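You operate a simulated robot arm through the tools that you are given. There is no shell and no other tool. Be economical: measure what you need, move in short steps, check, and stop when the job is done.

Carry out the task below with a simulated robot arm. There is one attempt and no reset: what you move stays moved.

TASK
Warm the pink and blue curlers in the heater on medium.
Fine: stand them in its holes and switch it off once its lamp is green; the other curler stays out.

Only the result counts: the job must be done as asked and must still hold three seconds after the hand-in. Knocking over, shifting, dropping, spilling or breaking anything else fails it.

THE ROBOT
A 6-joint arm with a two-finger parallel gripper, fixed in place. Base frame: the origin is at the foot of the arm, x ahead of it, y to its left, z up; the work surface is at about z = 760. Readings come in mm, rad, newtons and seconds.
With the tool pointing down near the work surface it reaches from about 260 to 680 mm from the base axis. Its first joint turns from -1.152 to 1.152 rad. Payload 2.9 kg.
Tool frame: the origin (TCP) lies between the finger pads and is the grasp point; the fingertips stand 30 mm ahead of it; z points along the fingers, y is the line along which they close. The gripper opens to 110 mm. The fingers are 20 mm wide and 10 mm thick; the gripper's body (48 by 112 mm) begins 55 mm behind the TCP.
Orientation is that of the tool frame in the base frame, as a unit quaternion [w, x, y, z]. With the fingers straight down and closing along the base's y, the tool's x points along the base's -x, its y along +y and its z along -z.

THE INTERFACE
- The arm moves only by the tool drive_tool. Its argument "increments" is a list of rows, each an object of numbers (a shift or turn left out is 0, a gripper value left out holds the last): "dx", "dy", "dz": the shift along the tool's x, y, z in mm; "rx", "ry", "rz": the turn, a rotation vector about the tool's x, y, z in degrees; "fingers": the gripper command, from -1 (shut) to 1 (fully open), values between in proportion. In form: [{"dx": .., "dy": .., "dz": .., "rx": .., "ry": .., "rz": .., "fingers": ..}, ...]. A call has 1 to 10 rows; each row shifts and turns the commanded pose from where the row before left it, along the tool's axes as they then stand. A row lasts 0.2 s, in which the tool goes at most 50 mm and 0.15 rad; a call with a longer step from one row to the next is refused whole, and so is a gripper value outside its range. Where a pose cannot be reached the arm comes as near as it can. A force on the tool above 90 N (or 10 N above the force at the start of the call, whichever is more), or a blocked arm, ends the call early, and 0.2 s more pass. The fingers move at their own pace (about 108 mm/s each) and stop on an object; they squeeze with about 31 N. The grip force told is the motor's: it shows also when the fingers shut on nothing. Time passes only in rows, and 0.2 s behind the last, so rows that do not move let the fingers close. It gives the time, the measured TCP pose, the force on the tool (base axes), the opening and the grip force at its end, in the units of the frame above (readings bear some noise), with the torque about the TCP (base axes, N m) and any sound that the robot's microphone picked up.
- Cameras (640 x 400 px; columns grow to the right, rows downward): "scene" is fixed at [73.6, 427.5, 1389.6]; the picture's right is [-0.81, -0.59, 0.00], its down [-0.31, 0.43, -0.85] and it looks along [0.50, -0.69, -0.53] (base axes); focal length 331 px, centre (320, 200). "wrist" rides on the gripper at [72, 17, -103] in the tool frame; the picture's right is [-0.23, 0.97, 0.00], its down [-0.76, -0.18, -0.62] and it looks along [-0.61, -0.14, 0.78] (tool axes); focal length 222 px, centre (320, 200). There is no depth. A picture from a camera that has moved, and an enlarged one, comes with that camera's place and axes in the base frame and with its lens.
- grab_frame(camera): a new picture of that camera. The clock stands still meanwhile.
- inspect(camera, box): a new picture of the part [left, top, right, bottom] of that camera's present view, enlarged. The clock stands still meanwhile.
- close_job(): hands the job in; it is judged then, once.

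Work in short steps. Places have to be worked out from the pictures, the camera data and where the tool is seen: move nearer, look again, correct. Check each grasp and each placing, and mend what went wrong. You have 120 turns and 84 pictures in all, those below and enlarged ones among them. Open the gripper and draw the arm clear of the work before you hand the job in, unless the task says otherwise; then end with one line.

The tools are called as a command line: name --argument value ..., lists and objects as JSON in quotes. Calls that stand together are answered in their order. drive_tool: Moves the arm, as the interface text tells. Its arguments: {"type":"object","properties":{"increments":{"type":"array","items":{"type":"object","properties":{"dx":{"type":"number"},"dy":{"type":"number"},"dz":{"type":"number"},"rx":{"type":"number"},"ry":{"type":"number"},"rz":{"type":"number"},"fingers":{"type":"number"}}}}},"required":["increments"]} The other tools are called the same way: grab_frame (camera) takes a picture; inspect (camera, box) takes an enlarged picture of a part of a camera's view; close_job () hands the job in.

At the start:

```text
time: 0.0
ee_pos: [390.5, -133.9, 1152.1]
orientation: [-0.001, 0.0, 1.0, 0.0]
contact_force: [0.2, -0.3, -0.1]
moment: [-0.02, -0.01, 0.0]
finger_gap: 109.7
gripper_force: 0.1
```

scene: 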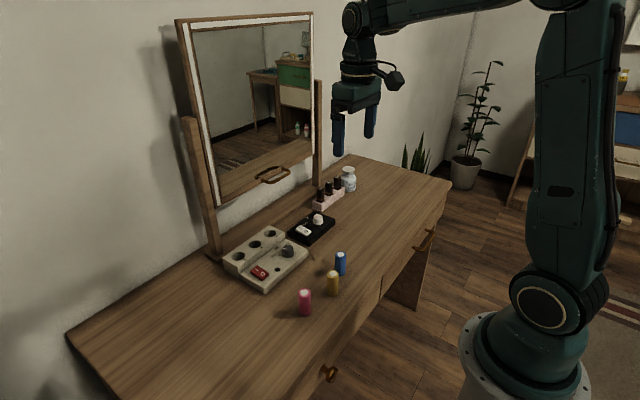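
wrist: 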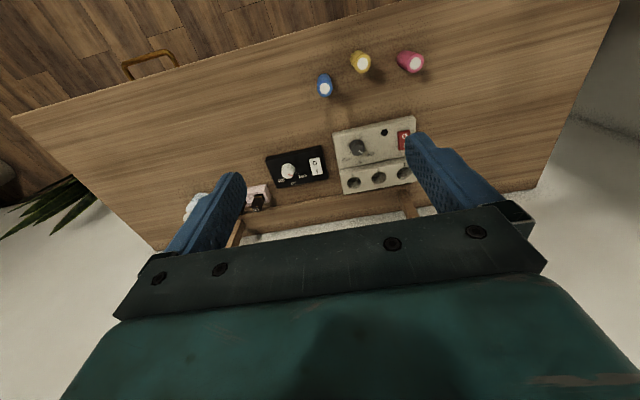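

I begin with enlarged views of the work area to see the heater, the controls and the curlers.

inspect --camera "scene" --box '[200, 160, 380, 330]'

inspect --camera "wrist" --box '[250, 40, 440, 210]'

```text
2.35 times, centred on (290, 245) of scene
camera zoom: at [73.6, 427.5, 1389.6], right [-0.81, -0.59, 0.0], down [-0.31, 0.43, -0.85], along [0.5, -0.69, -0.53], focal length 778 px, centre (391, 94)
```

zoom: 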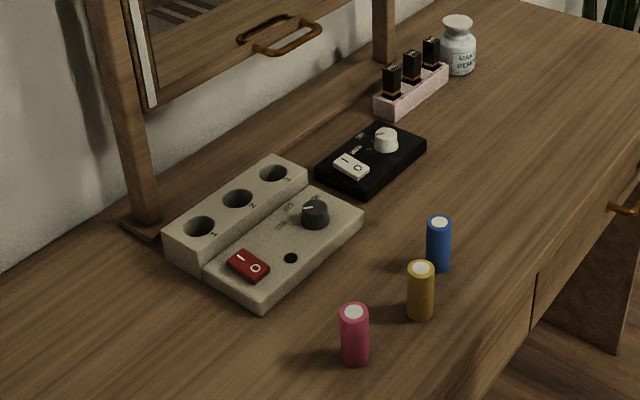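

```text
2.35 times, centred on (345, 125) of wrist
camera zoom: at [319.6, -116.2, 1256.6], right [0.23, 0.97, 0.0], down [0.76, -0.18, 0.62], along [0.61, -0.14, -0.78], focal length 523 px, centre (261, 376)
```

zoom: 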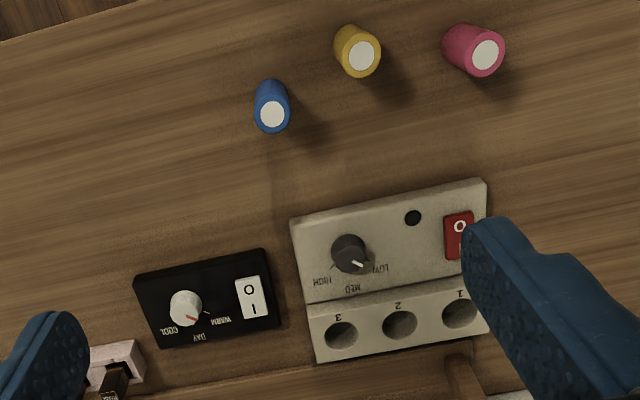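

The curlers are about 60 mm tall: blue near (413,-129), yellow near (391,-59), pink near (410,27). The heater holes are at x≈641, y≈16/-44/-105, top z≈800. I move above the blue one first.

drive_tool --increments '[{"dx": -22, "dy": 5, "dz": 40, "fingers": 0.27}, {"dz": 45}, {"dz": 45}, {"dz": 45}, {"dz": 45}, {"dz": 32}]'

grab_frame --camera "wrist"

inspect --camera "scene" --box '[220, 190, 380, 320]'

```text
time: 1.4
ee_pos: [415.0, -126.7, 900.2]
orientation: [0.0, 0.0, 1.0, 0.001]
contact_force: [-0.3, -0.9, 0.9]
moment: [0.0, 0.02, 0.01]
finger_gap: 70.0
gripper_force: 0.1
```

```text
79 pictures are left
camera wrist: at [344.3, -110.2, 1004.7], right [0.23, 0.97, 0.0], down [0.76, -0.18, 0.62], along [0.61, -0.14, -0.78], focal length 222 px, centre (320, 200)
```

wrist: 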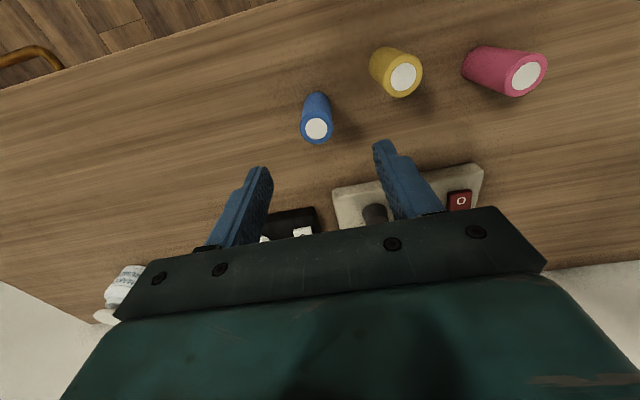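

```text
3.08 times, centred on (300, 255) of scene
camera zoom: at [73.6, 427.5, 1389.6], right [-0.81, -0.59, 0.0], down [-0.31, 0.43, -0.85], along [0.5, -0.69, -0.53], focal length 1018 px, centre (382, 31)
```

zoom: 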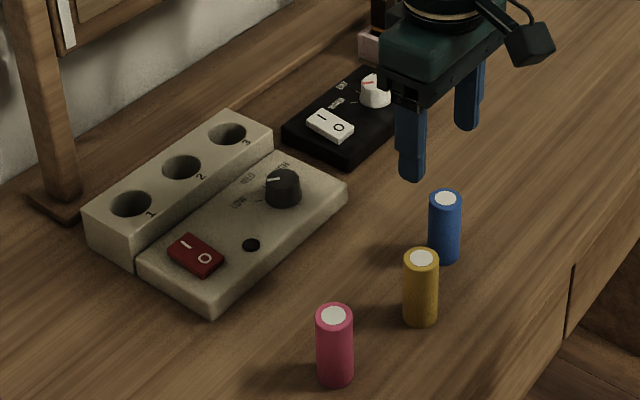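

Blue is confirmed near (414,-128), diameter about 27 mm; the holes are about 36 mm. I descend to grip its top 25 mm.

drive_tool --increments '[{"dx": 1, "dy": -1.5, "dz": 40}, {"dz": 35}, {}, {"fingers": -1}, {}, {}]'

inspect --camera "scene" --box '[260, 180, 400, 310]'

```text
time: 2.8
ee_pos: [411.9, -131.0, 829.4]
orientation: [0.0, 0.0, 1.0, 0.0]
contact_force: [0.1, -0.6, 0.0]
moment: [0.01, -0.05, 0.0]
finger_gap: 26.4
gripper_force: 30.8
```

```text
3.08 times, centred on (330, 245) of scene
camera zoom: at [73.6, 427.5, 1389.6], right [-0.81, -0.59, 0.0], down [-0.31, 0.43, -0.85], along [0.5, -0.69, -0.53], focal length 1018 px, centre (289, 62)
```

zoom: 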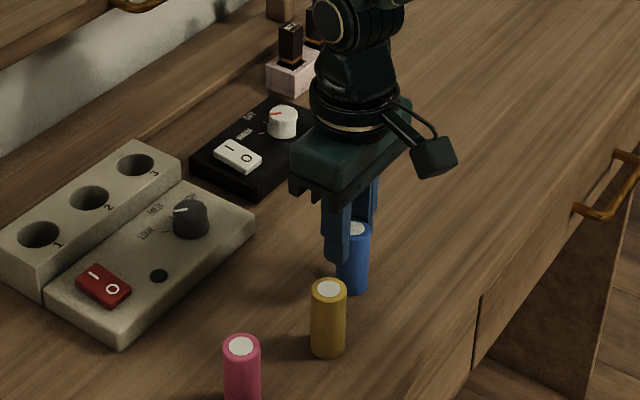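

Blue is gripped (26.4 mm). I lift it and carry it to just short of hole 3.

drive_tool --increments '[{"dz": -45}, {"dz": -40}, {"dx": -40, "dy": 5}, {"dx": -45, "dy": 5}, {"dx": -45, "dy": 5}, {"dx": -45, "dy": 5}, {"dx": -40, "dy": 5}, {"dx": -14}, {}]'

grab_frame --camera "wrist"

inspect --camera "scene" --box '[220, 160, 360, 290]'

```text
time: 4.8
ee_pos: [642.6, -107.3, 910.0]
orientation: [0.0, 0.0, 1.0, -0.001]
contact_force: [0.0, 1.1, -1.5]
moment: [0.02, 0.03, 0.0]
finger_gap: 26.2
gripper_force: 31.1
```

```text
76 pictures are left
camera wrist: at [573.1, -89.6, 1014.0], right [0.23, 0.97, 0.0], down [0.76, -0.18, 0.62], along [0.61, -0.14, -0.78], focal length 222 px, centre (320, 200)
```

wrist: 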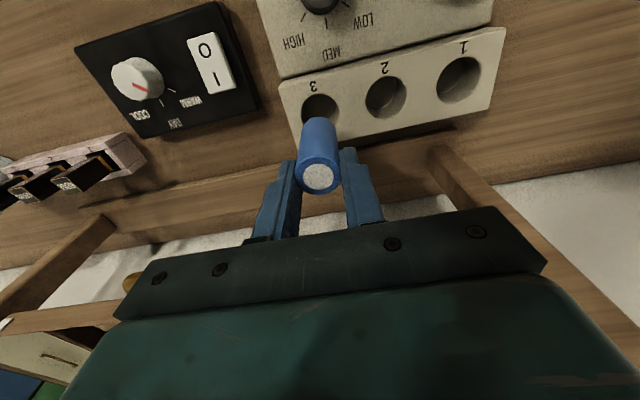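

```text
3.08 times, centred on (290, 225) of scene
camera zoom: at [73.6, 427.5, 1389.6], right [-0.81, -0.59, 0.0], down [-0.31, 0.43, -0.85], along [0.5, -0.69, -0.53], focal length 1018 px, centre (412, 123)
```

zoom: 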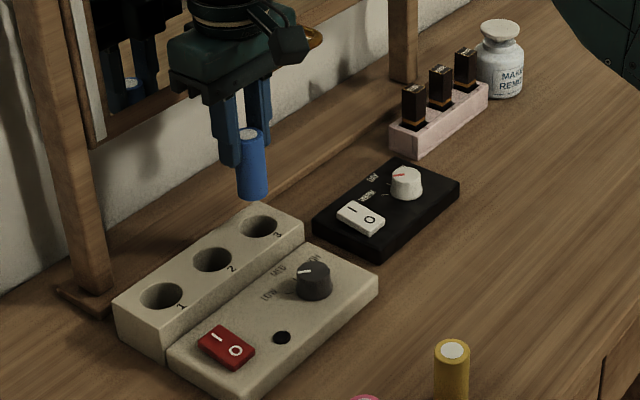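

Curler and hole 3 agree within a few mm; I correct x by -2, y by +1 and come down to just above the hole, then look.

drive_tool --increments '[{"dx": 2, "dy": 1, "dz": 38}, {}]'

inspect --camera "wrist" --box '[240, 60, 400, 220]'

inspect --camera "scene" --box '[230, 180, 330, 260]'

```text
time: 5.4
ee_pos: [639.3, -102.9, 872.0]
orientation: [0.0, 0.0, 1.0, 0.0]
contact_force: [-0.9, -0.2, -1.0]
moment: [0.05, 0.01, -0.02]
finger_gap: 26.2
gripper_force: 31.7
```

```text
2.50 times, centred on (320, 140) of wrist
camera zoom: at [569.3, -86.1, 976.3], right [0.23, 0.97, 0.0], down [0.76, -0.18, 0.62], along [0.61, -0.14, -0.78], focal length 555 px, centre (320, 350)
```

zoom: 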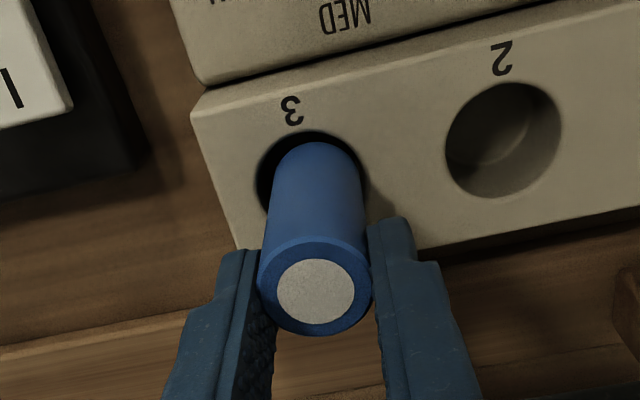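

```text
5.00 times, centred on (280, 220) of scene
camera zoom: at [73.6, 427.5, 1389.6], right [-0.81, -0.59, 0.0], down [-0.31, 0.43, -0.85], along [0.5, -0.69, -0.53], focal length 1654 px, centre (520, 100)
```

zoom: 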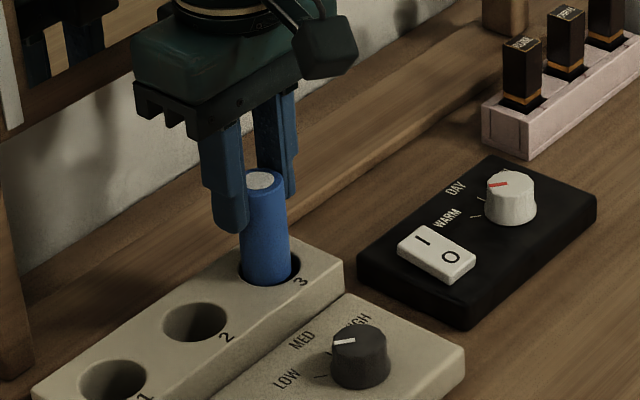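

The bottom is above the hole. I lower in small steps with the force watched.

drive_tool --increments '[{"dy": -1, "dz": 10}, {"dz": 8}, {"dz": 8}, {"dz": 6}, {}]'

inspect --camera "scene" --box '[230, 180, 330, 260]'

```text
time: 6.6
ee_pos: [640.8, -105.4, 845.0]
orientation: [0.003, 0.0, 1.0, -0.001]
contact_force: [-2.0, 1.6, 24.7]
moment: [0.11, 0.21, -0.06]
finger_gap: 26.9
gripper_force: 31.1
```

```text
5.00 times, centred on (280, 220) of scene
camera zoom: at [73.0, 427.6, 1389.6], right [-0.81, -0.59, 0.0], down [-0.31, 0.43, -0.85], along [0.5, -0.69, -0.53], focal length 1654 px, centre (520, 100)
```

zoom: 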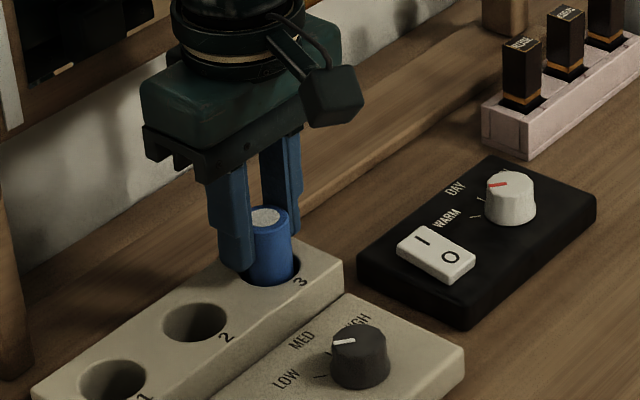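

The contact force of 25 N at a depth of about 25 mm says it has reached the bottom. I ease back a little, release to a modest opening and rise.

drive_tool --increments '[{"dz": -4}, {"fingers": -0.1}, {}, {"dz": -20}, {"dz": -40}, {"dz": -20}]'

inspect --camera "scene" --box '[220, 180, 340, 300]'

grab_frame --camera "wrist"

```text
time: 8.0
ee_pos: [636.8, -102.5, 923.7]
orientation: [-0.001, 0.0, 1.0, 0.0]
contact_force: [-0.5, -0.1, -1.0]
moment: [0.01, 0.0, -0.04]
finger_gap: 49.4
gripper_force: 0.0
```

```text
3.33 times, centred on (280, 240) of scene
camera zoom: at [73.6, 427.5, 1389.6], right [-0.81, -0.59, 0.0], down [-0.31, 0.43, -0.85], along [0.5, -0.69, -0.53], focal length 1102 px, centre (453, 67)
```

zoom: 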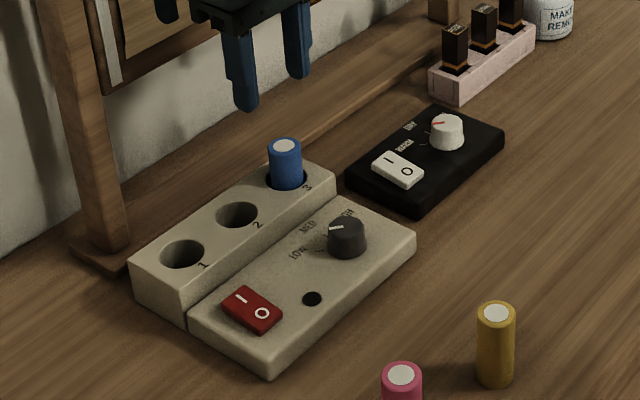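

```text
70 pictures are left
camera wrist: at [566.8, -85.5, 1027.8], right [0.23, 0.97, 0.0], down [0.76, -0.18, 0.62], along [0.61, -0.14, -0.78], focal length 222 px, centre (320, 200)
```

wrist: 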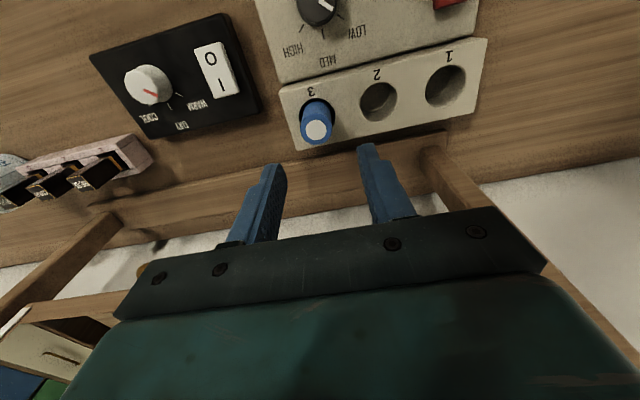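

Blue stands in hole 3. Now to pink at about (411,29).

drive_tool --increments '[{"dx": 40, "dy": 23, "fingers": 0.27}, {"dx": 40, "dy": 23}, {"dx": 40, "dy": 23}, {"dx": 40, "dy": 23}, {"dx": 40, "dy": 23}, {"dx": 27, "dy": 18}, {}]'

grab_frame --camera "wrist"

inspect --camera "scene" --box '[240, 200, 380, 330]'

```text
time: 9.6
ee_pos: [411.4, 30.0, 922.4]
orientation: [0.0, 0.0, 1.0, 0.0]
contact_force: [-0.1, -0.4, -1.1]
moment: [-0.05, -0.02, -0.03]
finger_gap: 69.8
gripper_force: 0.1
```

```text
69 pictures are left
camera wrist: at [341.2, 46.6, 1027.2], right [0.23, 0.97, 0.0], down [0.76, -0.18, 0.62], along [0.61, -0.14, -0.78], focal length 222 px, centre (320, 200)
```

wrist: 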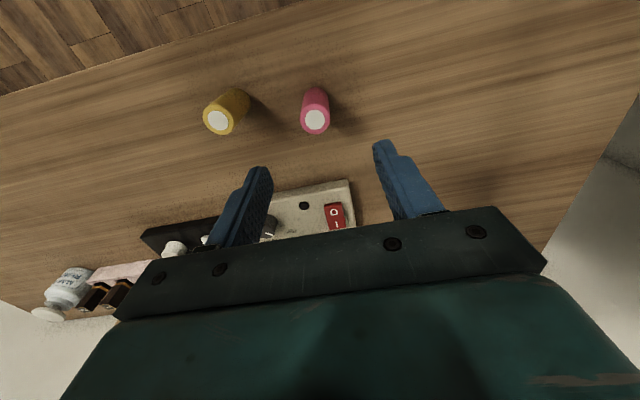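

```text
3.08 times, centred on (310, 265) of scene
camera zoom: at [73.5, 427.5, 1389.6], right [-0.81, -0.59, 0.0], down [-0.31, 0.43, -0.85], along [0.5, -0.69, -0.53], focal length 1018 px, centre (351, 0)
```

zoom: 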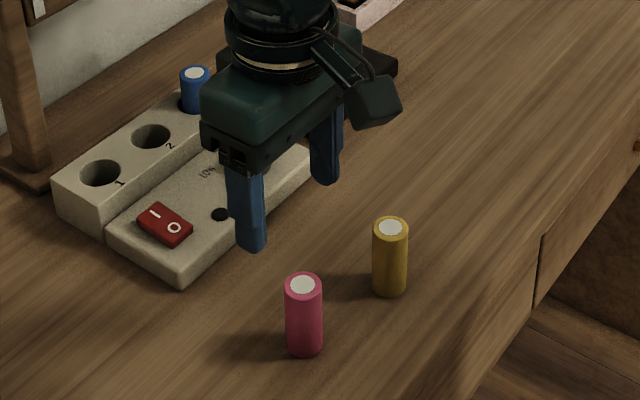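

Pink's top is at (411,27). I shift y by -2, descend and grip.

drive_tool --increments '[{"dy": -2, "dz": 47}, {"dz": 45}, {}, {"fingers": -1}, {}, {}, {"dz": -45}, {"dz": -40}]'

inspect --camera "scene" --box '[240, 200, 380, 330]'

```text
time: 11.4
ee_pos: [406.3, 25.7, 916.9]
orientation: [0.0, -0.001, 1.0, 0.0]
contact_force: [0.3, -0.1, -1.3]
moment: [0.0, -0.06, -0.02]
finger_gap: 26.3
gripper_force: 31.2
```

```text
3.08 times, centred on (310, 265) of scene
camera zoom: at [73.6, 427.5, 1389.6], right [-0.81, -0.59, 0.0], down [-0.31, 0.43, -0.85], along [0.5, -0.69, -0.53], focal length 1018 px, centre (351, 0)
```

zoom: 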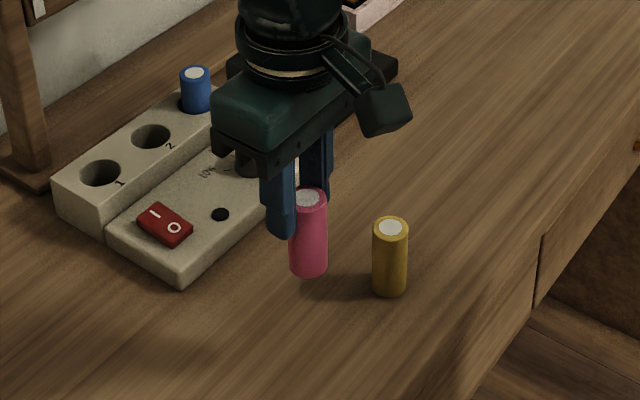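

Pink is held. I carry it to above hole 1.

drive_tool --increments '[{"dx": -40, "dy": -2}, {"dx": -45, "dy": -2}, {"dx": -45, "dy": -2}, {"dx": -45, "dy": -2}, {"dx": -40, "dy": -2}, {"dx": -13}, {"dz": 38}, {}]'

inspect --camera "wrist" --box '[240, 60, 400, 220]'

inspect --camera "scene" --box '[210, 200, 310, 280]'

```text
time: 13.2
ee_pos: [637.6, 17.1, 877.2]
orientation: [0.0, 0.0, 1.0, 0.001]
contact_force: [-0.9, 0.0, 0.3]
moment: [0.04, 0.0, -0.02]
finger_gap: 26.4
gripper_force: 31.1
```

```text
2.50 times, centred on (320, 140) of wrist
camera zoom: at [566.1, 33.6, 981.1], right [0.23, 0.97, 0.0], down [0.76, -0.18, 0.62], along [0.61, -0.14, -0.78], focal length 555 px, centre (320, 350)
```

zoom: 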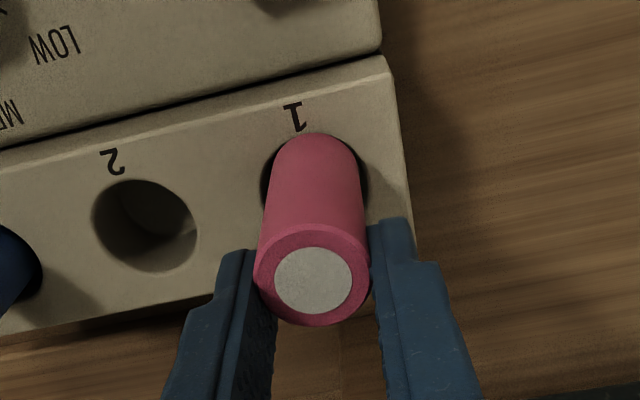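

```text
5.00 times, centred on (260, 240) of scene
camera zoom: at [73.6, 427.5, 1389.6], right [-0.81, -0.59, 0.0], down [-0.31, 0.43, -0.85], along [0.5, -0.69, -0.53], focal length 1654 px, centre (620, 0)
```

zoom: 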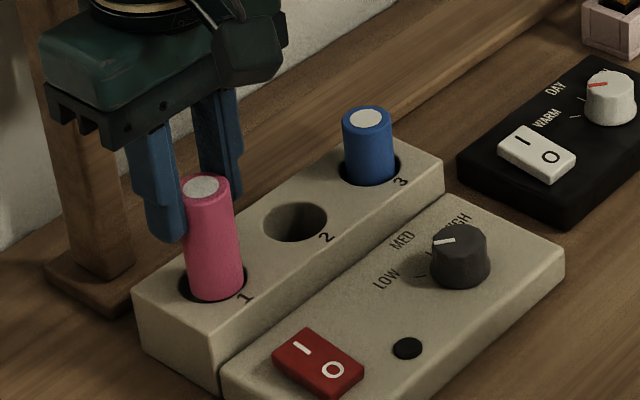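

Pink sits slightly toward -x in the hole outline, so I shift +2 mm in x and lower.

drive_tool --increments '[{"dx": -2, "dz": 10}, {"dz": 8}, {"dz": 8}, {"dz": 6}, {}]'

inspect --camera "scene" --box '[210, 200, 310, 280]'

```text
time: 14.4
ee_pos: [640.9, 15.2, 845.5]
orientation: [0.001, 0.0, 1.0, 0.001]
contact_force: [4.8, 0.3, 0.4]
moment: [-0.04, -0.28, 0.01]
finger_gap: 26.5
gripper_force: 31.0
```

```text
5.00 times, centred on (260, 240) of scene
camera zoom: at [73.7, 427.5, 1389.6], right [-0.81, -0.59, 0.0], down [-0.31, 0.43, -0.85], along [0.5, -0.69, -0.53], focal length 1654 px, centre (620, 0)
```

zoom: 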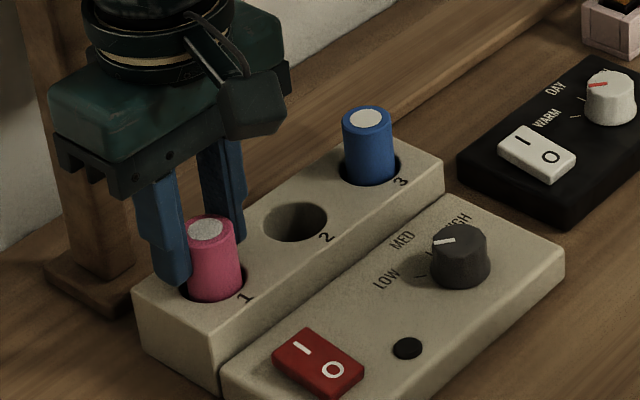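

It's nearly seated with a light side contact; I nudge +1 mm in x, lower a bit more, then release and rise.

drive_tool --increments '[{"dx": -1, "dz": 3}, {"dz": 2}, {"fingers": -0.1}, {}, {"dz": -25}, {"dz": -40}, {"dz": -20}]'

grab_frame --camera "wrist"

inspect --camera "scene" --box '[210, 200, 310, 290]'

```text
time: 16.0
ee_pos: [641.9, 15.2, 928.9]
orientation: [0.0, 0.001, 1.0, 0.0]
contact_force: [-0.8, -0.2, -0.5]
moment: [0.0, 0.02, 0.01]
finger_gap: 49.4
gripper_force: 0.1
```

```text
63 pictures are left
camera wrist: at [570.3, 32.5, 1032.4], right [0.23, 0.97, 0.0], down [0.76, -0.18, 0.62], along [0.61, -0.14, -0.78], focal length 222 px, centre (320, 200)
```

wrist: 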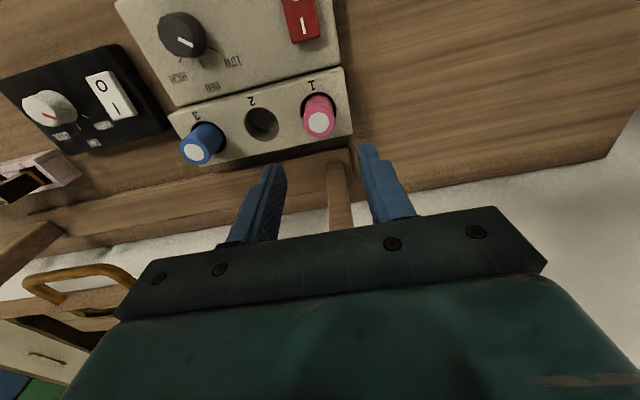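

```text
4.44 times, centred on (260, 245) of scene
camera zoom: at [73.6, 427.5, 1389.6], right [-0.81, -0.59, 0.0], down [-0.31, 0.43, -0.85], along [0.5, -0.69, -0.53], focal length 1470 px, centre (587, 0)
```

zoom: 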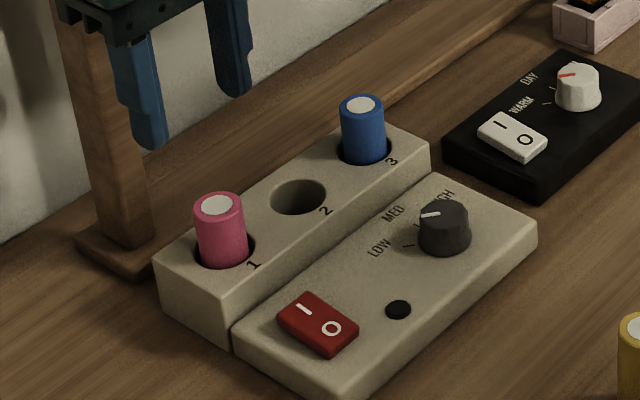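

Both curlers are seated. Next the knob, near (547,-82): I move above it to look at its pointer and labels.

drive_tool --increments '[{"dx": 30, "dy": -30}, {"dx": 30, "dy": -30}, {"dx": 33, "dy": -36}, {"dz": 20}, {}]'

inspect --camera "wrist" --box '[200, 40, 440, 240]'

inspect --camera "scene" --box '[240, 210, 320, 280]'

```text
time: 17.2
ee_pos: [546.9, -77.8, 906.3]
orientation: [0.0, 0.0, 1.0, 0.0]
contact_force: [-0.6, 0.2, -0.3]
moment: [0.04, -0.03, -0.01]
finger_gap: 49.4
gripper_force: 0.0
```

```text
2.00 times, centred on (320, 140) of wrist
camera zoom: at [477.1, -60.7, 1010.4], right [0.23, 0.97, 0.0], down [0.76, -0.18, 0.62], along [0.61, -0.14, -0.78], focal length 444 px, centre (320, 320)
```

zoom: 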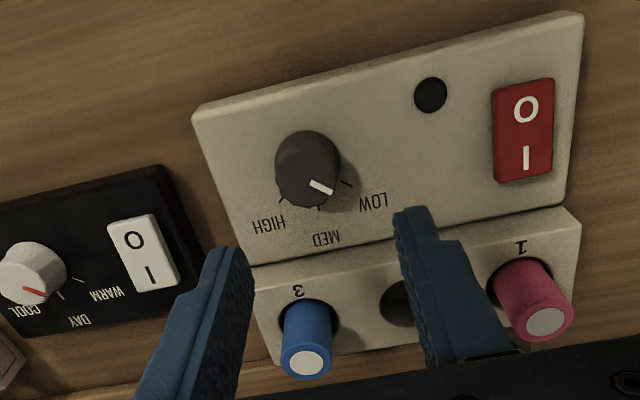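

```text
5.71 times, centred on (280, 245) of scene
camera zoom: at [73.6, 427.5, 1389.6], right [-0.81, -0.59, 0.0], down [-0.31, 0.43, -0.85], along [0.5, -0.69, -0.53], focal length 1890 px, centre (549, -57)
```

zoom: 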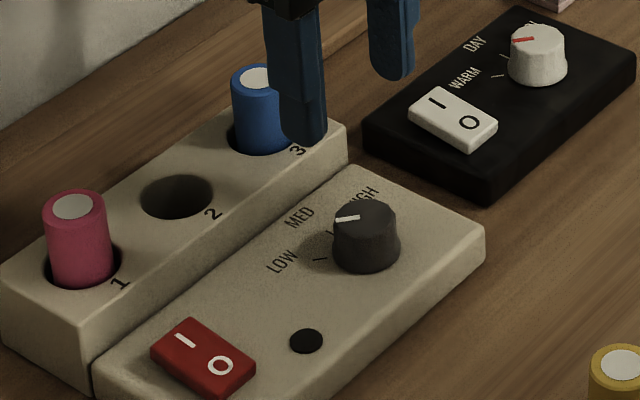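

The pointer is at LOW (about 45° from MED, which points straight away from the arm). Knob centre is near (552.5,-83.5), top about z=805; I lower the fingertips around it.

drive_tool --increments '[{"dx": -3.5, "dy": -5, "dz": 35}, {"dz": 35}, {"dz": 10}, {}]'

inspect --camera "wrist" --box '[220, 100, 420, 260]'

inspect --camera "scene" --box '[250, 200, 330, 270]'

```text
time: 18.2
ee_pos: [552.2, -85.2, 829.5]
orientation: [0.0, 0.0, 1.0, -0.001]
contact_force: [0.2, -0.5, 0.6]
moment: [-0.02, 0.03, -0.01]
finger_gap: 49.2
gripper_force: 0.1
```

```text
2.50 times, centred on (320, 180) of wrist
camera zoom: at [481.6, -66.7, 932.9], right [0.23, 0.97, 0.0], down [0.76, -0.18, 0.62], along [0.61, -0.14, -0.78], focal length 555 px, centre (320, 250)
```

zoom: 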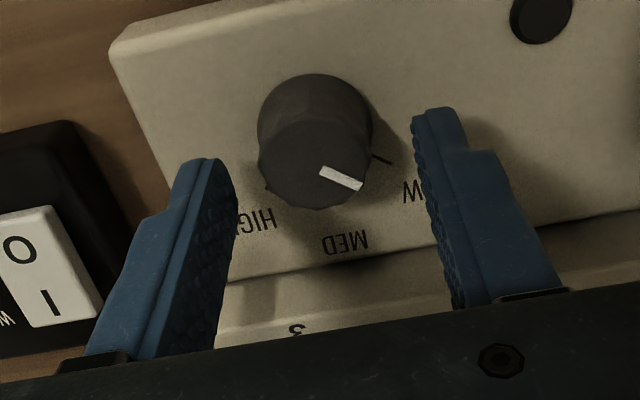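

```text
5.71 times, centred on (290, 235) of scene
camera zoom: at [73.6, 427.5, 1389.6], right [-0.81, -0.59, 0.0], down [-0.31, 0.43, -0.85], along [0.5, -0.69, -0.53], focal length 1890 px, centre (491, 0)
```

zoom: 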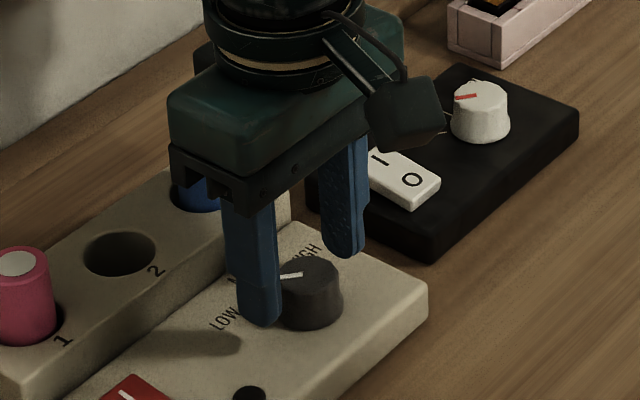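

The knob is centred between the fingers. I lower 9 mm more and close on it.

drive_tool --increments '[{"dx": -1, "dz": 9}, {}, {"fingers": -1}, {}, {}]'

inspect --camera "wrist" --box '[220, 100, 420, 260]'

```text
time: 19.4
ee_pos: [552.2, -84.9, 818.4]
orientation: [0.0, 0.001, 1.0, -0.001]
contact_force: [0.9, -12.7, -3.7]
moment: [0.13, -0.11, 0.04]
finger_gap: 29.6
gripper_force: 45.2
```

```text
2.50 times, centred on (320, 180) of wrist
camera zoom: at [482.8, -67.5, 922.9], right [0.23, 0.97, 0.0], down [0.76, -0.18, 0.62], along [0.61, -0.14, -0.78], focal length 555 px, centre (320, 250)
```

zoom: 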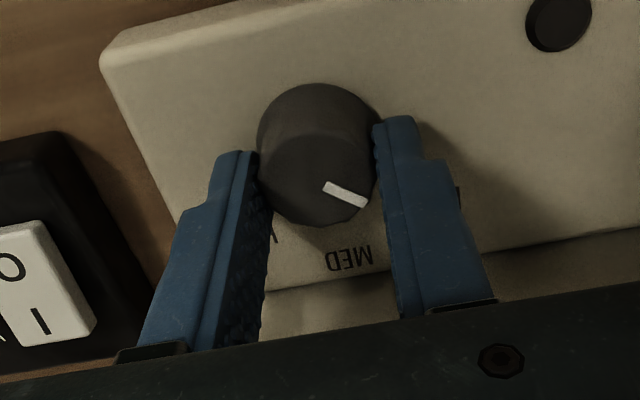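

It's gripped (29.6 mm) with a slight sideways load; I shift -1 mm in y and turn about 20° first.

drive_tool --increments '[{"dy": -1}, {"rz": 7}, {"rz": 7}, {"rz": 7}, {}]'

inspect --camera "wrist" --box '[220, 100, 420, 260]'

```text
time: 20.6
ee_pos: [552.9, -85.7, 818.9]
orientation: [0.001, 0.184, 0.983, 0.0]
contact_force: [-9.7, -10.8, 14.8]
moment: [0.18, 0.32, 0.05]
finger_gap: 29.6
gripper_force: 44.8
```

```text
2.50 times, centred on (320, 180) of wrist
camera zoom: at [493.6, -43.9, 922.9], right [0.56, 0.83, 0.0], down [0.65, -0.44, 0.62], along [0.51, -0.35, -0.78], focal length 555 px, centre (320, 250)
```

zoom: 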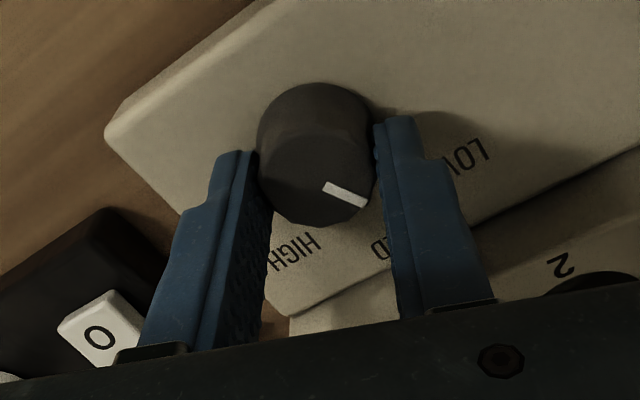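

The knob turns with the gripper (about 21°). I turn a further 22°.

drive_tool --increments '[{"rz": 7.5}, {"rz": 7.5}, {"rz": 7}, {}]'

inspect --camera "wrist" --box '[220, 100, 420, 260]'

inspect --camera "scene" --box '[230, 200, 330, 290]'

```text
time: 21.6
ee_pos: [552.9, -87.2, 819.1]
orientation: [-0.001, 0.367, 0.93, 0.0]
contact_force: [-25.1, -13.1, 32.2]
moment: [-0.2, 0.34, 0.07]
finger_gap: 29.4
gripper_force: 44.9
```

```text
2.50 times, centred on (320, 180) of wrist
camera zoom: at [513.5, -24.9, 922.9], right [0.83, 0.55, 0.0], down [0.44, -0.65, 0.62], along [0.34, -0.52, -0.78], focal length 555 px, centre (320, 250)
```

zoom: 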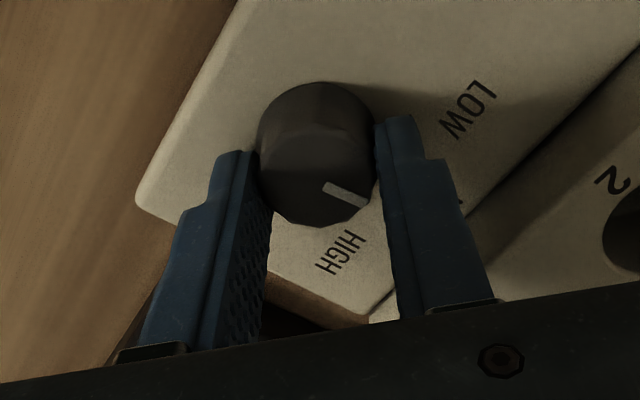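

```text
4.44 times, centred on (280, 245) of scene
camera zoom: at [72.5, 427.3, 1389.7], right [-0.81, -0.59, 0.0], down [-0.31, 0.43, -0.85], along [0.5, -0.69, -0.53], focal length 1470 px, centre (498, 0)
```

zoom: 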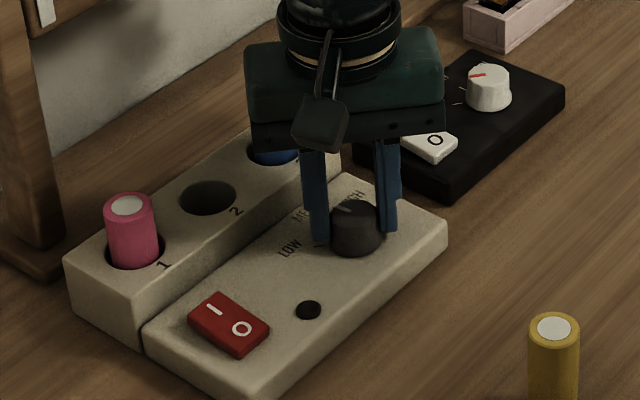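

About 43° turned; side loads have built up, so I release, rise a bit and check the pointer.

drive_tool --increments '[{"fingers": -0.1}, {}, {"dz": -40}, {"dz": -40}, {"rz": -8}, {"rz": -8}, {"rz": -8}, {"rz": -8}, {"rz": -8}, {"rz": -3}]'

inspect --camera "wrist" --box '[220, 40, 440, 220]'

inspect --camera "scene" --box '[240, 210, 320, 280]'

```text
time: 23.8
ee_pos: [554.1, -85.4, 897.9]
orientation: [0.0, -0.001, 1.0, 0.0]
contact_force: [0.4, -0.7, 0.3]
moment: [0.0, 0.03, -0.01]
finger_gap: 49.5
gripper_force: 0.0
```

```text
2.22 times, centred on (330, 130) of wrist
camera zoom: at [482.9, -69.0, 1002.1], right [0.23, 0.97, 0.0], down [0.76, -0.18, 0.62], along [0.61, -0.14, -0.78], focal length 494 px, centre (298, 356)
```

zoom: 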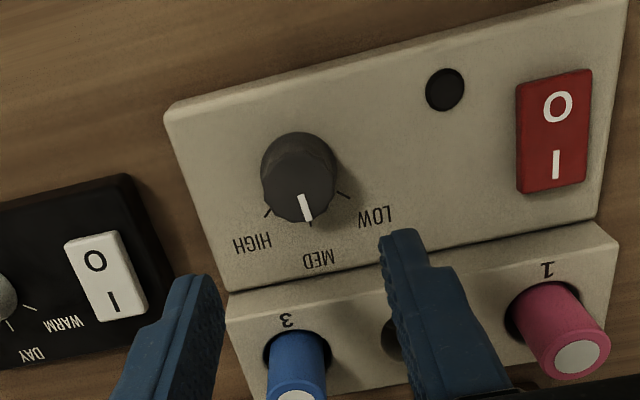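

```text
5.71 times, centred on (280, 245) of scene
camera zoom: at [73.6, 427.5, 1389.6], right [-0.81, -0.59, 0.0], down [-0.31, 0.43, -0.85], along [0.5, -0.69, -0.53], focal length 1890 px, centre (549, -57)
```

zoom: 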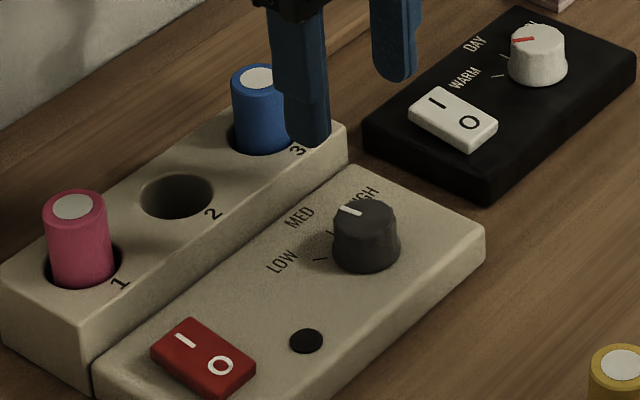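

The pointer is on MED and nothing moved. Now the rocker: "I" end near (574,19), "O" end near (550,19). I move over the I end with closed fingers.

drive_tool --increments '[{"dx": -8, "dy": 35, "fingers": -1}, {"dx": -8, "dy": 35}, {"dx": -8, "dy": 34}, {"dz": 40}, {}]'

inspect --camera "wrist" --box '[240, 80, 400, 240]'

inspect --camera "scene" --box '[210, 200, 310, 290]'

```text
time: 25.0
ee_pos: [579.1, 17.3, 856.7]
orientation: [0.0, -0.001, 1.0, 0.0]
contact_force: [0.5, 1.4, 0.2]
moment: [0.01, 0.0, -0.01]
finger_gap: 0.0
gripper_force: 30.6
```

```text
2.50 times, centred on (320, 160) of wrist
camera zoom: at [508.4, 34.9, 961.4], right [0.23, 0.97, 0.0], down [0.76, -0.18, 0.62], along [0.61, -0.14, -0.78], focal length 555 px, centre (320, 300)
```

zoom: 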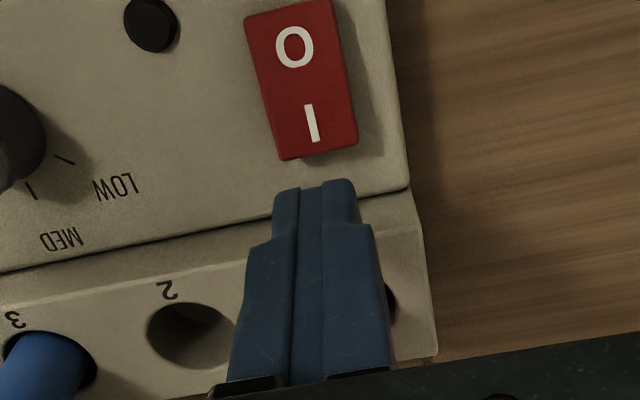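

```text
4.44 times, centred on (260, 245) of scene
camera zoom: at [73.6, 427.5, 1389.6], right [-0.81, -0.59, 0.0], down [-0.31, 0.43, -0.85], along [0.5, -0.69, -0.53], focal length 1470 px, centre (587, 0)
```

zoom: 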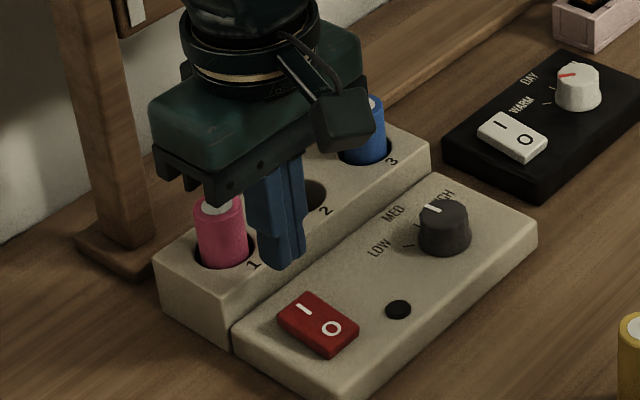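

Aligned over the I end. I lower gently until it clicks.

drive_tool --increments '[{"dx": 2, "dz": 25}, {"dz": 6}, {"dz": 3}, {}]'

```text
time: 26.0
ee_pos: [576.1, 19.5, 823.8]
orientation: [0.0, 0.0, 1.0, 0.0]
contact_force: [-0.5, 0.2, 0.3]
moment: [0.0, -0.01, 0.0]
finger_gap: 0.0
gripper_force: 31.1
```

No contact yet (tip near z 794); I continue in 2 mm steps.

drive_tool --increments '[{"dz": 2}, {"dz": 2}, {"dz": 2}, {}]'

inspect --camera "scene" --box '[210, 200, 310, 290]'

```text
time: 27.0
ee_pos: [575.0, 16.8, 824.9]
orientation: [0.004, 0.0, 1.0, 0.0]
contact_force: [-14.7, -2.2, 50.9]
moment: [-0.03, 0.92, 0.03]
finger_gap: 0.0
gripper_force: 31.2
```

```text
4.44 times, centred on (260, 245) of scene
camera zoom: at [72.4, 427.4, 1389.7], right [-0.81, -0.59, 0.0], down [-0.31, 0.43, -0.85], along [0.5, -0.69, -0.53], focal length 1470 px, centre (587, 0)
```

zoom: 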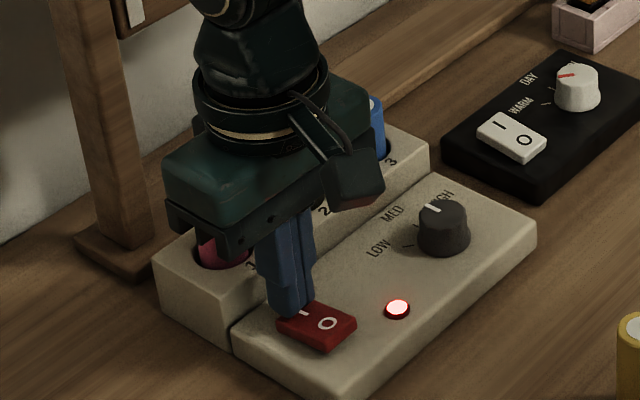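

The heater is on with a red lamp. I rise, move over the O end (x≈546), and wait.

drive_tool --increments '[{"dz": -20}, {"dz": -20}, {"dx": 30}, {}, {}, {}, {}, {}, {}, {}]'

inspect --camera "scene" --box '[210, 200, 310, 290]'

```text
time: 29.2
ee_pos: [544.1, 17.2, 857.9]
orientation: [0.001, 0.0, 1.0, 0.0]
contact_force: [0.2, 0.5, -0.5]
moment: [0.0, 0.02, 0.01]
finger_gap: 0.4
gripper_force: 30.4
```

```text
4.44 times, centred on (260, 245) of scene
camera zoom: at [73.6, 427.5, 1389.6], right [-0.81, -0.59, 0.0], down [-0.31, 0.43, -0.85], along [0.5, -0.69, -0.53], focal length 1470 px, centre (587, 0)
```

zoom: 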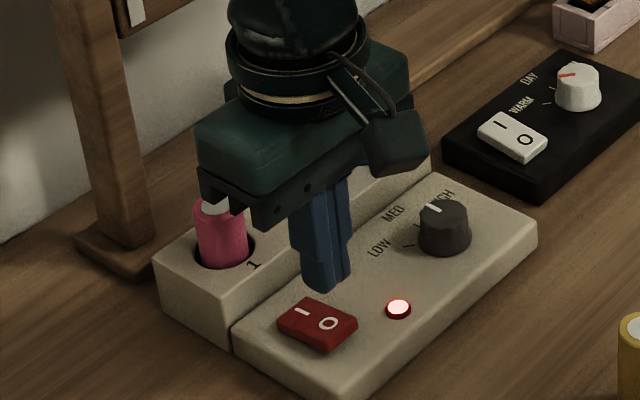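

The lamp is still red; I wait.

drive_tool --increments '[{}, {}, {}, {}, {}, {}, {}, {}, {}, {}]'

inspect --camera "scene" --box '[210, 200, 310, 290]'

```text
time: 31.4
ee_pos: [543.9, 18.2, 858.4]
orientation: [0.0, 0.001, 1.0, 0.0]
contact_force: [-0.1, -0.2, -0.5]
moment: [-0.01, -0.02, 0.02]
finger_gap: 0.2
gripper_force: 31.4
```

```text
4.44 times, centred on (260, 245) of scene
camera zoom: at [73.6, 427.5, 1389.6], right [-0.81, -0.59, 0.0], down [-0.31, 0.43, -0.85], along [0.5, -0.69, -0.53], focal length 1470 px, centre (587, 0)
```

zoom: 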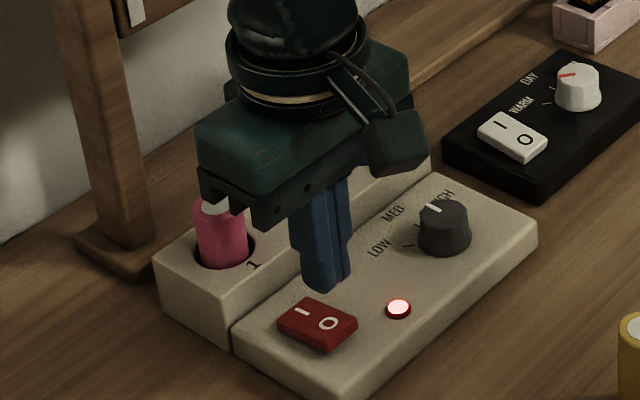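

Still red; wait more.

drive_tool --increments '[{}, {}, {}, {}, {}, {}, {}, {}, {}, {}]'

inspect --camera "scene" --box '[260, 250, 310, 290]'

```text
time: 33.6
ee_pos: [546.1, 16.3, 858.2]
orientation: [0.0, 0.0, 1.0, 0.0]
contact_force: [0.0, 0.3, 0.3]
moment: [0.02, -0.03, -0.02]
finger_gap: 0.1
gripper_force: 30.9
```

```text
10.00 times, centred on (285, 270) of scene
camera zoom: at [73.6, 427.5, 1389.6], right [-0.81, -0.59, 0.0], down [-0.31, 0.43, -0.85], along [0.5, -0.69, -0.53], focal length 3307 px, centre (670, -500)
```

zoom: 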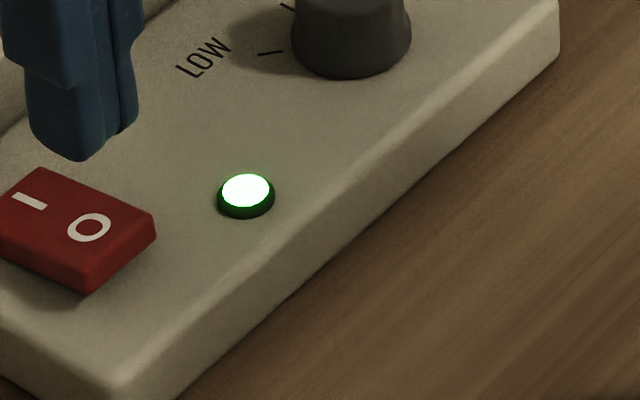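

The lamp is green. I press the O end now.

drive_tool --increments '[{"dz": 25}, {"dz": 7}, {"dz": 3}, {"dz": 2}, {"dz": 2}, {}]'

inspect --camera "scene" --box '[210, 200, 310, 290]'

```text
time: 35.0
ee_pos: [543.2, 17.0, 825.3]
orientation: [0.001, 0.0, 1.0, 0.001]
contact_force: [-30.5, -2.5, 61.8]
moment: [-0.05, 0.34, 0.21]
finger_gap: 0.0
gripper_force: 31.0
```

```text
4.44 times, centred on (260, 245) of scene
camera zoom: at [71.8, 427.4, 1389.7], right [-0.81, -0.59, 0.0], down [-0.31, 0.43, -0.85], along [0.5, -0.69, -0.53], focal length 1470 px, centre (587, 0)
```

zoom: 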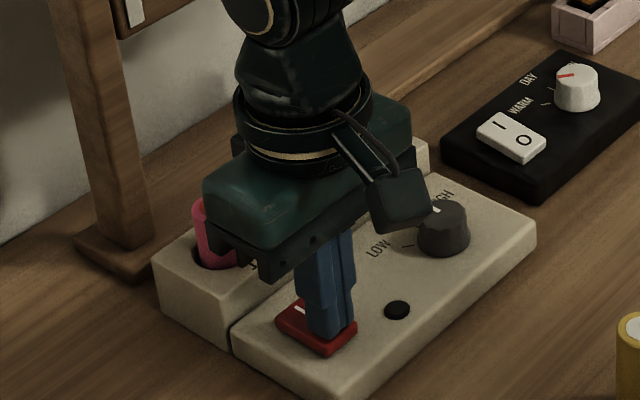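

The lamp is out, so the heater is off. I rise, draw back and open the gripper, then check everything.

drive_tool --increments '[{"dz": -20}, {"dz": -40}, {"dz": -45}, {"dz": -45}, {"dz": -45}, {"dx": 40}, {"dx": 40, "fingers": 0.5}, {"dx": 40}, {}]'

inspect --camera "scene" --box '[210, 180, 370, 320]'

grab_frame --camera "wrist"

```text
time: 37.0
ee_pos: [423.0, 16.0, 1014.0]
orientation: [0.0, -0.001, 1.0, 0.0]
contact_force: [0.1, -0.8, 0.0]
moment: [0.03, -0.03, -0.02]
finger_gap: 82.5
gripper_force: 0.1
```

```text
2.86 times, centred on (290, 250) of scene
camera zoom: at [73.6, 427.5, 1389.6], right [-0.81, -0.59, 0.0], down [-0.31, 0.43, -0.85], along [0.5, -0.69, -0.53], focal length 945 px, centre (406, 57)
```

zoom: 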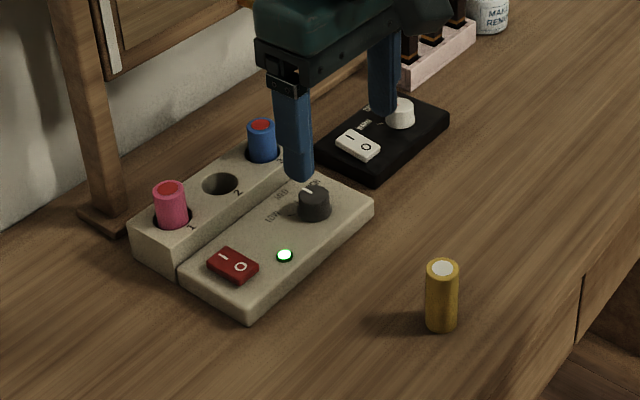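

```text
43 pictures are left
camera wrist: at [352.7, 34.3, 1118.0], right [0.23, 0.97, 0.0], down [0.76, -0.18, 0.62], along [0.61, -0.14, -0.78], focal length 222 px, centre (320, 200)
```

wrist: 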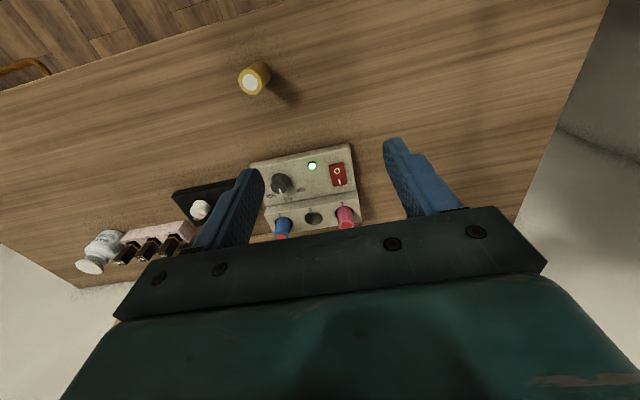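

The lamp shows green again, so the switch may not have stayed off. I look closely at the rocker.

inspect --camera "scene" --box '[245, 230, 305, 280]'

inspect --camera "wrist" --box '[260, 140, 370, 230]'

```text
8.00 times, centred on (275, 255) of scene
camera zoom: at [73.6, 427.5, 1389.6], right [-0.81, -0.59, 0.0], down [-0.31, 0.43, -0.85], along [0.5, -0.69, -0.53], focal length 2646 px, centre (680, -240)
```

zoom: 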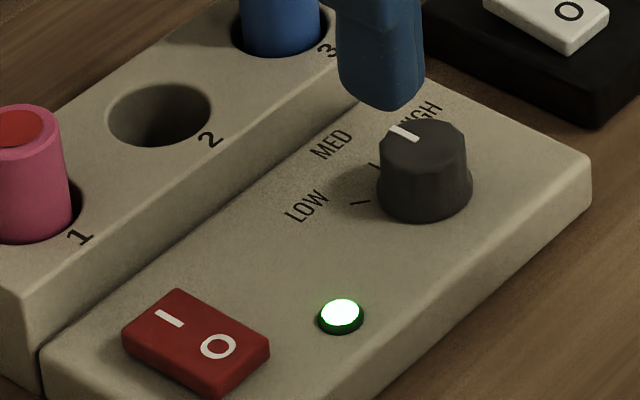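

```text
4.44 times, centred on (315, 185) of wrist
camera zoom: at [352.7, 34.3, 1118.0], right [0.23, 0.97, 0.0], down [0.76, -0.18, 0.62], along [0.61, -0.14, -0.78], focal length 987 px, centre (342, 267)
```

zoom: 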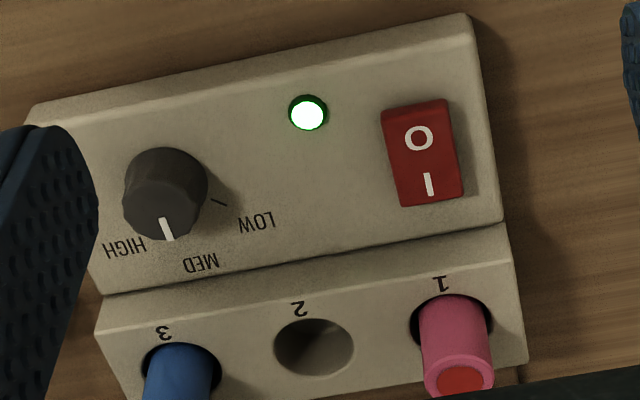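

The rocker looks to be in a middle position. I let a moment pass and look again to see whether the lamp is steady.

drive_tool --increments '[{"dy": -1}, {}]'

inspect --camera "scene" --box '[245, 230, 305, 280]'

```text
time: 37.6
ee_pos: [425.7, 15.9, 1014.3]
orientation: [0.0, 0.0, 1.0, 0.0]
contact_force: [0.2, -0.1, 0.0]
moment: [0.02, 0.01, 0.01]
finger_gap: 82.7
gripper_force: 0.1
```

```text
8.00 times, centred on (275, 255) of scene
camera zoom: at [73.6, 427.5, 1389.6], right [-0.81, -0.59, 0.0], down [-0.31, 0.43, -0.85], along [0.5, -0.69, -0.53], focal length 2646 px, centre (680, -240)
```

zoom: 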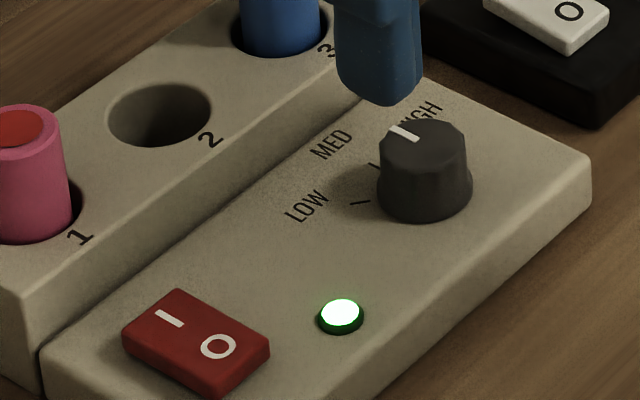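

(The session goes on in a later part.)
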